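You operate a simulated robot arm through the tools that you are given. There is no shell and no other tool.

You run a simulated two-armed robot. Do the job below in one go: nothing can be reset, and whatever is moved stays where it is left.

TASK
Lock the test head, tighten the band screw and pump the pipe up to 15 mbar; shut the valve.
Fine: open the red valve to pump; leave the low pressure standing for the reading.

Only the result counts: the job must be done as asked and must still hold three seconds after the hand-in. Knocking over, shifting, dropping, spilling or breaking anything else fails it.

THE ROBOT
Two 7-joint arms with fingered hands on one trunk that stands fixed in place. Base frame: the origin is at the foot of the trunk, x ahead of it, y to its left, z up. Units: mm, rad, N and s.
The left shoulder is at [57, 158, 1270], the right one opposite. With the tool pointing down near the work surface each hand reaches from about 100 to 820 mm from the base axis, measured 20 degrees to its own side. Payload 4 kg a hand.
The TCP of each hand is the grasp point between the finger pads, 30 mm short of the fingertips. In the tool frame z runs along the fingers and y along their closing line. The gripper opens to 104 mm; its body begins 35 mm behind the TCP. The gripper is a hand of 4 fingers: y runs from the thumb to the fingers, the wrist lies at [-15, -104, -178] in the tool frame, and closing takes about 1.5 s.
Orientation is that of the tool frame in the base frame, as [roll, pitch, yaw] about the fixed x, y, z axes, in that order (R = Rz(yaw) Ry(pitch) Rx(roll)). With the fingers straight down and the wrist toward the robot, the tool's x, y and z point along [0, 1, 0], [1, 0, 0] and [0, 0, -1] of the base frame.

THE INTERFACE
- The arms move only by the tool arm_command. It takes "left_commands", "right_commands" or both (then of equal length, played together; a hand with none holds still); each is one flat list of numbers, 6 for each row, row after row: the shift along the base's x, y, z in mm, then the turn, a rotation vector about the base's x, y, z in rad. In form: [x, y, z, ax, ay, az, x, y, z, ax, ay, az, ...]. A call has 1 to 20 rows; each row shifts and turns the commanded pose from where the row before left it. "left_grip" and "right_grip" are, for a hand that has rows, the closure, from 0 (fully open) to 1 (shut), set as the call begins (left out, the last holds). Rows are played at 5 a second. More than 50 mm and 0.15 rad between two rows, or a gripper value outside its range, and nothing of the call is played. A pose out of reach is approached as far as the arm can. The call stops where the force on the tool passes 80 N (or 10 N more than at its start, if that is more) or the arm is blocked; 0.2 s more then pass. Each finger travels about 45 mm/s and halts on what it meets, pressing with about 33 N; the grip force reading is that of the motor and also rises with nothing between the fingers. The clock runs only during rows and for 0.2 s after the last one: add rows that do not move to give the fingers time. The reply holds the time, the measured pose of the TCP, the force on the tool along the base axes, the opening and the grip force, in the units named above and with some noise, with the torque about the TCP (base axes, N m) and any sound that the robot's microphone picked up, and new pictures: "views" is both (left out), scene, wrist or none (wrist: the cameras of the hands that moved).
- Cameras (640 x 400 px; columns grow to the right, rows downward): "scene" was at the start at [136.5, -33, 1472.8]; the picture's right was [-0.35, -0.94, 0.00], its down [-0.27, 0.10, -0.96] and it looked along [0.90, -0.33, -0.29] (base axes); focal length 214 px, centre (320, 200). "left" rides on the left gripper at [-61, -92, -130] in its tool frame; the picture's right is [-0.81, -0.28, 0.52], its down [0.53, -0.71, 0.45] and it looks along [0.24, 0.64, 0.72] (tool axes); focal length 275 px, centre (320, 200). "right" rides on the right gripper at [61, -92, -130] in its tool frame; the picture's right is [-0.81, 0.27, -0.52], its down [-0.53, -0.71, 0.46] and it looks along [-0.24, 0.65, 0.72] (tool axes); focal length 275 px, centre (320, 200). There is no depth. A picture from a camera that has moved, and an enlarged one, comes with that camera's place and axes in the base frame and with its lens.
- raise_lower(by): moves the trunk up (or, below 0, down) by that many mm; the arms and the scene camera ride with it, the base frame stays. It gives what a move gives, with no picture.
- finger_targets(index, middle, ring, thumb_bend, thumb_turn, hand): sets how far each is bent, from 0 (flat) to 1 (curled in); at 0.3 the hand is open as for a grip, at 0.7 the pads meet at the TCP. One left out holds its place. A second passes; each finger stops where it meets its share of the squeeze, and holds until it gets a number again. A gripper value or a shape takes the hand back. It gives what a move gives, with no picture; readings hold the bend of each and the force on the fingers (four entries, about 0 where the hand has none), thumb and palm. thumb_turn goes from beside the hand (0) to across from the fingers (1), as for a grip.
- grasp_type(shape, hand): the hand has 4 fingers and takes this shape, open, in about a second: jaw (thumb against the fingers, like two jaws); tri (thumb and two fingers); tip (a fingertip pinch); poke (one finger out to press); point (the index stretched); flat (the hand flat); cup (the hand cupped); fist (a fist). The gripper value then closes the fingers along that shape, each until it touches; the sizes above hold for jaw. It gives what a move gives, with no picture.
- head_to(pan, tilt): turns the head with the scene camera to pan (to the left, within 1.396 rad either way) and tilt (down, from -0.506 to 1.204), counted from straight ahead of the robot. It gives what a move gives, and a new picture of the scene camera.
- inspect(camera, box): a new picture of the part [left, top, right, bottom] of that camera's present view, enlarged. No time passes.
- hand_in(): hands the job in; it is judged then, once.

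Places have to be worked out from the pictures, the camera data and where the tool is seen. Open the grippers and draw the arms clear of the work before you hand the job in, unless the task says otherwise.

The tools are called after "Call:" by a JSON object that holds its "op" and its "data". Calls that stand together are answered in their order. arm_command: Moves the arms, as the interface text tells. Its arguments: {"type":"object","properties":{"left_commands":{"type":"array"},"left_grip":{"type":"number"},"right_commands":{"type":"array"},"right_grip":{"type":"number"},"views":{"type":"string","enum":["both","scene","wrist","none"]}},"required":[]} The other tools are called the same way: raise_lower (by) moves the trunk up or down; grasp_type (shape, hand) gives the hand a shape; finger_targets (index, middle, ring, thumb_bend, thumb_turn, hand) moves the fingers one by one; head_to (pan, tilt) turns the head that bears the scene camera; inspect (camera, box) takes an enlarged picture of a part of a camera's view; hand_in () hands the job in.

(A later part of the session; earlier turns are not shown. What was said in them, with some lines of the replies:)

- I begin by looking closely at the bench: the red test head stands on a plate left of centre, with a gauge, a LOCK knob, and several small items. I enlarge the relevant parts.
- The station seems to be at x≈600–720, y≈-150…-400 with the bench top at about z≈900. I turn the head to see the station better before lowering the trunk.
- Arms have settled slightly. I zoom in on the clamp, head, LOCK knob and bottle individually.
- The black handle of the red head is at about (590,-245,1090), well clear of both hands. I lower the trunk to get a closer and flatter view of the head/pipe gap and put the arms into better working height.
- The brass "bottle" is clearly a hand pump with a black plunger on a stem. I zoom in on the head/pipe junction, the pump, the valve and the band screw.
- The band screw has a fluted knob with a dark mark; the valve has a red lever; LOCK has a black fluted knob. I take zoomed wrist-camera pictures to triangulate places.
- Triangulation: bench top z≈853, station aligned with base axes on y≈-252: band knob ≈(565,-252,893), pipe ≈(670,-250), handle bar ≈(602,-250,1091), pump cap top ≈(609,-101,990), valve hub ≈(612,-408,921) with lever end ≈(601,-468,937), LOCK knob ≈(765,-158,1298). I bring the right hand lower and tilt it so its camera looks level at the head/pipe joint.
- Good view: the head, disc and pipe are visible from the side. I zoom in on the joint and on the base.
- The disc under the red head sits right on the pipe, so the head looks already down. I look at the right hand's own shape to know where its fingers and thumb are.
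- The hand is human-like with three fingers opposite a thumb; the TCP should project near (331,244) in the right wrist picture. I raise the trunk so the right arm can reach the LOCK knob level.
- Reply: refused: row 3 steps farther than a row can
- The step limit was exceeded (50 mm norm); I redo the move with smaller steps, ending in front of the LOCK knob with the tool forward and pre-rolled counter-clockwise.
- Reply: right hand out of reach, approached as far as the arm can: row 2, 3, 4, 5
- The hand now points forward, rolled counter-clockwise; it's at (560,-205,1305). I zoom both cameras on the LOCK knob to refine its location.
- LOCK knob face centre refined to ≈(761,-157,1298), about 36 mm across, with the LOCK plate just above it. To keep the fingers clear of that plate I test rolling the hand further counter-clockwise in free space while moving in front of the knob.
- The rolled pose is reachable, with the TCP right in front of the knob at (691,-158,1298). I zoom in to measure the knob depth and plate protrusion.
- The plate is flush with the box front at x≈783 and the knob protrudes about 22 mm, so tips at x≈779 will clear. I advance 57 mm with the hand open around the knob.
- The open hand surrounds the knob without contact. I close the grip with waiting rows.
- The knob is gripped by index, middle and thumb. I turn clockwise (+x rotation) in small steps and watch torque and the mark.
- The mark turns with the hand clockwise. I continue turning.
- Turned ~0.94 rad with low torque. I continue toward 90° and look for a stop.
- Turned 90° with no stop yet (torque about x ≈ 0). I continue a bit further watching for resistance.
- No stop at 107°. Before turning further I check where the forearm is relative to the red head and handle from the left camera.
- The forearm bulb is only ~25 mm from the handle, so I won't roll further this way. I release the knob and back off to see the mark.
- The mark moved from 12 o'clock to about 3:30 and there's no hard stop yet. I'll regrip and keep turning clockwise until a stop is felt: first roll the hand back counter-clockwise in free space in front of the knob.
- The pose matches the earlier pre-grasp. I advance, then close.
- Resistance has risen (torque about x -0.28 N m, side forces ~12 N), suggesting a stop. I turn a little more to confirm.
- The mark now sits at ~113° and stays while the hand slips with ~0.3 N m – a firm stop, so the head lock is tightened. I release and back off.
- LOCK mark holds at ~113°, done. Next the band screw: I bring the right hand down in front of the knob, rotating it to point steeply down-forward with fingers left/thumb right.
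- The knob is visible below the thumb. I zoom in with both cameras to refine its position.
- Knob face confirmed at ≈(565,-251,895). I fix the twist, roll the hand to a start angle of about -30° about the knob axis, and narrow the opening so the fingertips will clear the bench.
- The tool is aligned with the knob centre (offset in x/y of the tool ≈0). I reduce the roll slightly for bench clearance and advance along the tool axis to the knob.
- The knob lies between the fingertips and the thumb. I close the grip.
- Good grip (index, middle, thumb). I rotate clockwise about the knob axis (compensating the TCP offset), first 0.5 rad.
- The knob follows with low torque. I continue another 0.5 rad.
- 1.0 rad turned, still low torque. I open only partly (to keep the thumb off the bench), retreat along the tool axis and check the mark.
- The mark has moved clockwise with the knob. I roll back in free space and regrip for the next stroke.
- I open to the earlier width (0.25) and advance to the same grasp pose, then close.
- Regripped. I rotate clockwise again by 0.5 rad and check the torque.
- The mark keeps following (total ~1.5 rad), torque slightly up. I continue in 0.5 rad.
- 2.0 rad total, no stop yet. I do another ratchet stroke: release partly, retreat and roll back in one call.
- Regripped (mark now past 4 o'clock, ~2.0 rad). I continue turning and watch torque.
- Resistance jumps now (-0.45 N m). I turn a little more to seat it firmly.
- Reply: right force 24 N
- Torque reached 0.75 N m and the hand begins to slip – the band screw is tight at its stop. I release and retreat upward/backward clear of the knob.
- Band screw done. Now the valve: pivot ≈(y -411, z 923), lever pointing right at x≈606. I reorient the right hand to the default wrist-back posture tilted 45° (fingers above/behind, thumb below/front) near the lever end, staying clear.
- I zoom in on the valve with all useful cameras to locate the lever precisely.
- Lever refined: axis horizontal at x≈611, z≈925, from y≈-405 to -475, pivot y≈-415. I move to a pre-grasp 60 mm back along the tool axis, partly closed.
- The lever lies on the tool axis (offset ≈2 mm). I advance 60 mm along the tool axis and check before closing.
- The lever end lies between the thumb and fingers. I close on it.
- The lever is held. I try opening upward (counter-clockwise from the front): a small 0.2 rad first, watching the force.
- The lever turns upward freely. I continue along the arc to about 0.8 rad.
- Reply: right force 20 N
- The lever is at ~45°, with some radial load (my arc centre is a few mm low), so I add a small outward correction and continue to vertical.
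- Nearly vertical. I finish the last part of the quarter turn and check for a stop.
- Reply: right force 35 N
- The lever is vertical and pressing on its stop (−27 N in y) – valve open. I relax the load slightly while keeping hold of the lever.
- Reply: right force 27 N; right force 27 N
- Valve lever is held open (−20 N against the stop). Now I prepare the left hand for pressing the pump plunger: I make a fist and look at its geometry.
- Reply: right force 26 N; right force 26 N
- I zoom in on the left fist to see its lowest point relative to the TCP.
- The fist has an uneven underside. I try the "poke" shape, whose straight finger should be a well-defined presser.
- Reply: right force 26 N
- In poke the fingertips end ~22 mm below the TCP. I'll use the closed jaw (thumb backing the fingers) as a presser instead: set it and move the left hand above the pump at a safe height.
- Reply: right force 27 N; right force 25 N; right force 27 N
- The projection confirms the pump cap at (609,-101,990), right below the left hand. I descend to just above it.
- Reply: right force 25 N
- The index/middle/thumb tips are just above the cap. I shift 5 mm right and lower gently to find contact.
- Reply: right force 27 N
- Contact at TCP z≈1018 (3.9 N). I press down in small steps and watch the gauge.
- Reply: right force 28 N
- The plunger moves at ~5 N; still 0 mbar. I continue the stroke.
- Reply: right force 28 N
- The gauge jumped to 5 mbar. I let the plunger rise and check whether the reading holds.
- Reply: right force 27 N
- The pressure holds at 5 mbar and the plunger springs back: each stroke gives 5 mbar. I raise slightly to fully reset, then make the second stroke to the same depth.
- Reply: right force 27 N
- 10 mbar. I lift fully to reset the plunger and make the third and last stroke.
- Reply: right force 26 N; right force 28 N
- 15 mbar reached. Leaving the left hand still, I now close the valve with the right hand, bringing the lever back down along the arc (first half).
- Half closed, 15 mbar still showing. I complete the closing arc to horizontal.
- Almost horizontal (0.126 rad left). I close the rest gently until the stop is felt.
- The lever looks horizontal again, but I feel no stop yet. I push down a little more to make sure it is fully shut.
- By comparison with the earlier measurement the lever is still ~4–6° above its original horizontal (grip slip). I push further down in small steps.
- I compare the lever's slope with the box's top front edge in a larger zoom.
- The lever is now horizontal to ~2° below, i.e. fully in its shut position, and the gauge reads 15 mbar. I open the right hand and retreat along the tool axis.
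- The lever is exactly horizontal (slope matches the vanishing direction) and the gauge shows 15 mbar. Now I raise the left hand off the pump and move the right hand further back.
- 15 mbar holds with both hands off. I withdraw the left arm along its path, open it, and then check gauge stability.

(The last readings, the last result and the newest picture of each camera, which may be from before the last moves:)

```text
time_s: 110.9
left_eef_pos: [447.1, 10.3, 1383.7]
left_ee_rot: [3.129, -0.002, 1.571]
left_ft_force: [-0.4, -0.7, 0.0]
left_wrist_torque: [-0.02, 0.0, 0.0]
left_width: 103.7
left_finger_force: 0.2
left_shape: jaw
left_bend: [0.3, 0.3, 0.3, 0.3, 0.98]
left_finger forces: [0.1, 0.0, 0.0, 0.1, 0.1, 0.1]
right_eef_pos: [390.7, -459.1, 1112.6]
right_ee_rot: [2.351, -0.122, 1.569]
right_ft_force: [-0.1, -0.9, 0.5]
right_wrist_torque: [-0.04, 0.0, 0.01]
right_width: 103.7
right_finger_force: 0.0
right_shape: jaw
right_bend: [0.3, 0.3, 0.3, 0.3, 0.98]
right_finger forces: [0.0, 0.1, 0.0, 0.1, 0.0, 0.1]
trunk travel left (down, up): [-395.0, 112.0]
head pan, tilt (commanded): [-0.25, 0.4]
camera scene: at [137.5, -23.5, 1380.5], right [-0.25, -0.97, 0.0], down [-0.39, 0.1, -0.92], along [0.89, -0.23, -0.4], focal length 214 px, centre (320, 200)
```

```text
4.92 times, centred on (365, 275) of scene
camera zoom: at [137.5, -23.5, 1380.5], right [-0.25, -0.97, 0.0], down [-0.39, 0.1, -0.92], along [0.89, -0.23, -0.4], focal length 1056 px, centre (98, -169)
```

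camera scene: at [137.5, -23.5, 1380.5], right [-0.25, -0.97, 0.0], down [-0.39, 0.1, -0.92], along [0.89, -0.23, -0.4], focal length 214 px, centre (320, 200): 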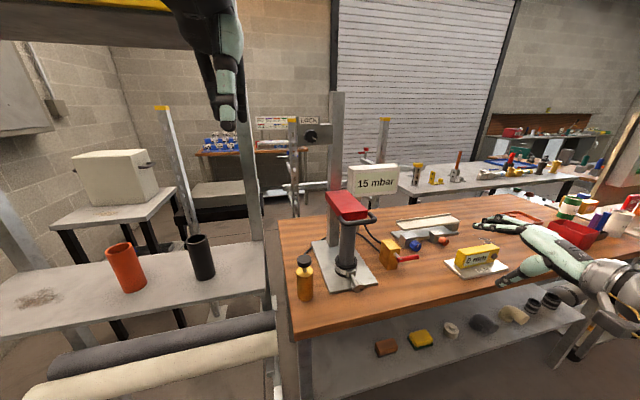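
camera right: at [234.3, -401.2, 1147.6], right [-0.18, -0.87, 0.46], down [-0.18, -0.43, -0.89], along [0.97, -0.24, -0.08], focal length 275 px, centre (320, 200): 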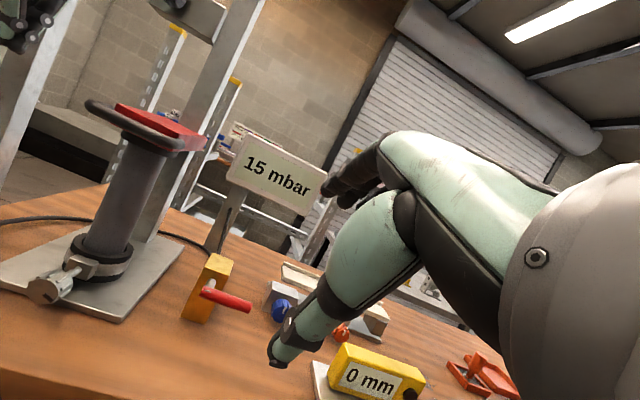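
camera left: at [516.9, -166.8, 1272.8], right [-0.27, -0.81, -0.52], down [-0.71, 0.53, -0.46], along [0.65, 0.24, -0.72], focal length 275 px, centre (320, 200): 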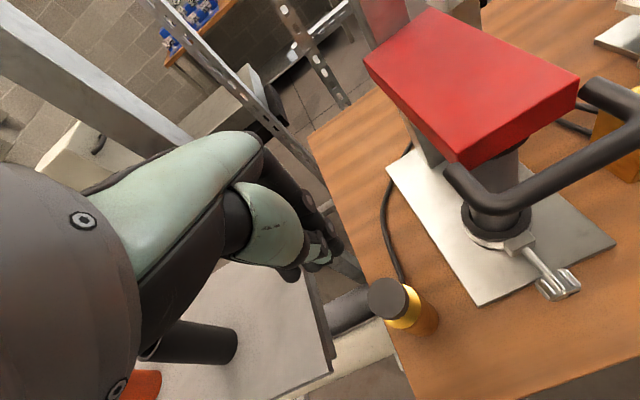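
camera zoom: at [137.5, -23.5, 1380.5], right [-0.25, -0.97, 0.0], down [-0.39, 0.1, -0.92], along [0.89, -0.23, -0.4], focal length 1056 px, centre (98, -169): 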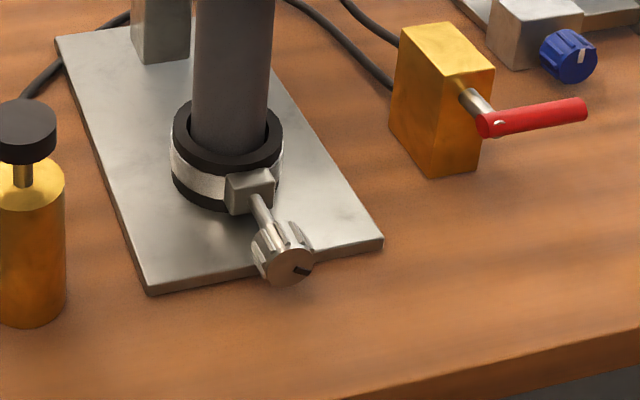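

Pressure stable at 15 mbar with both hands away. I zoom in on the band screw mark and the gauge for a last check.

Call:
{"op": "inspect", "data": {"camera": "scene", "box": [345, 268, 375, 298]}}

Call:
{"op": "inspect", "data": {"camera": "right", "box": [0, 80, 340, 340]}}

```text
13.33 times, centred on (360, 283) of scene
camera zoom: at [137.5, -23.5, 1380.5], right [-0.25, -0.97, 0.0], down [-0.39, 0.1, -0.92], along [0.89, -0.23, -0.4], focal length 2860 px, centre (-213, -907)
```

zoom: 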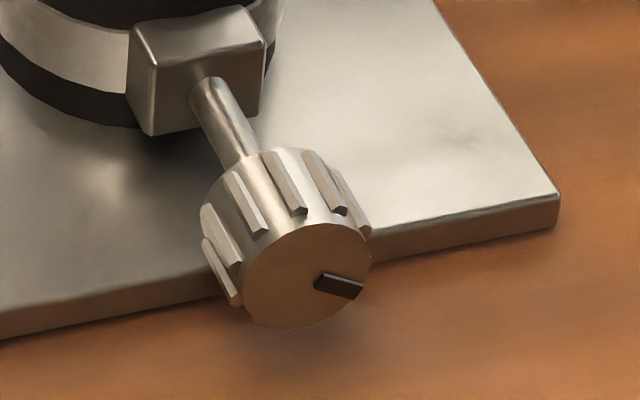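

```text
1.54 times, centred on (170, 210) of right
camera zoom: at [234.3, -401.2, 1147.6], right [-0.18, -0.87, 0.46], down [-0.18, -0.43, -0.89], along [0.97, -0.24, -0.08], focal length 424 px, centre (551, 185)
```

zoom: 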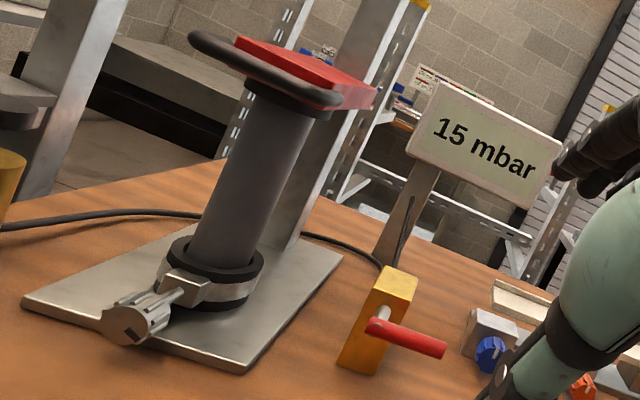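

All marks are at their stops, the lever is horizontal (shut) and 15 mbar stands. I raise the right arm further clear and let some seconds pass, then verify the reading once more.

Call:
{"op": "arm_command", "data": {"right_commands": [-8, 0, 30, 0, 0, 0, -8, 0, 30, 0, 0, 0, -8, 0, 30, 0, 0, 0, -8, 0, 30, 0, 0, 0, -8, 0, 30, 0, 0, 0, 0, 0, 0, 0, 0, 0, 0, 0, 0, 0, 0, 0, 0, 0, 0, 0, 0, 0, 0, 0, 0, 0, 0, 0, 0, 0, 0, 0, 0, 0, 0, 0, 0, 0, 0, 0], "views": "scene"}}

Call:
{"op": "inspect", "data": {"camera": "scene", "box": [260, 100, 440, 310]}}

```text
time_s: 113.3
left_eef_pos: [446.9, 9.8, 1384.2]
left_ee_rot: [3.129, -0.001, 1.571]
left_ft_force: [-0.1, -0.3, -1.1]
left_wrist_torque: [-0.01, 0.03, 0.02]
left_width: 103.8
left_finger_force: 0.1
left_shape: jaw
left_bend: [0.3, 0.3, 0.3, 0.3, 0.98]
left_finger forces: [0.0, 0.0, 0.0, 0.1, 0.1, 0.1]
right_eef_pos: [350.8, -458.9, 1263.8]
right_ee_rot: [2.35, -0.122, 1.571]
right_ft_force: [0.2, 0.1, -0.7]
right_wrist_torque: [0.01, 0.01, 0.04]
right_width: 103.8
right_finger_force: 0.0
right_shape: jaw
right_bend: [0.3, 0.3, 0.3, 0.3, 0.98]
right_finger forces: [0.0, 0.0, 0.0, 0.0, 0.0, 0.0]
trunk travel left (down, up): [-395.0, 112.0]
head pan, tilt (commanded): [-0.25, 0.4]
camera scene: at [137.4, -23.6, 1380.5], right [-0.25, -0.97, 0.0], down [-0.39, 0.1, -0.92], along [0.89, -0.23, -0.4], focal length 214 px, centre (320, 200)
```

scene: 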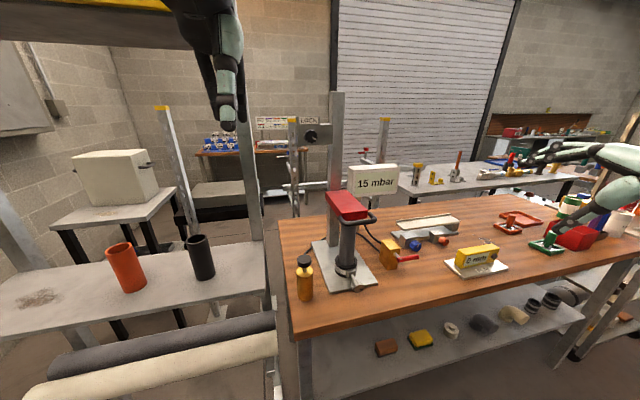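

```text
1.90 times, centred on (350, 205) of scene
camera zoom: at [137.4, -23.6, 1380.5], right [-0.25, -0.97, 0.0], down [-0.39, 0.1, -0.92], along [0.89, -0.23, -0.4], focal length 408 px, centre (263, 190)
```

zoom: 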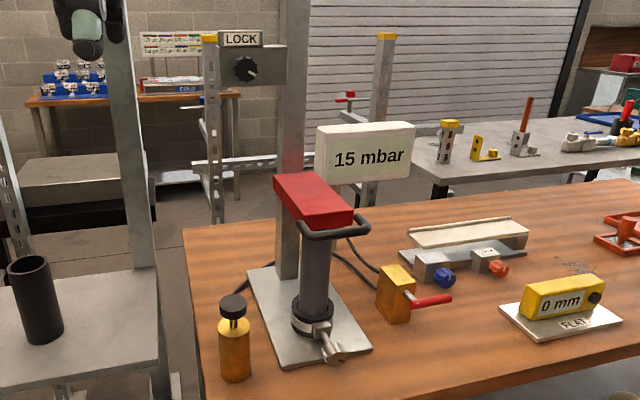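

The head is locked, the band screw is tight, the valve is shut and 15 mbar stands steady; both arms are clear and open. I hand in the job.

Call:
{"op": "hand_in", "data": {}}

```text
The job is handed in.
```

The job is done and handed in: the pipe stands at 15 mbar with the valve shut, and that reading held steady for the last ten seconds or so I watched. I don't have the judge's verdict.

- **Test head:** I turned the LOCK knob clockwise until it came up against a firm stop, about 113° round.
- **Band screw:** I tightened it clockwise until it stopped and the hand began to slip on the knob.
- **Pumping:** I opened the red valve by raising its lever to vertical. Three pump strokes then took the gauge from 0 to 5, 10 and 15 mbar.
- **Valve:** I brought the lever back down to horizontal, where it began. I felt no hard stop there, so "shut" rests on the lever's position and the pressure holding.

Both grippers are open and the arms are drawn clear. I saw nothing else on the bench knocked or shifted.
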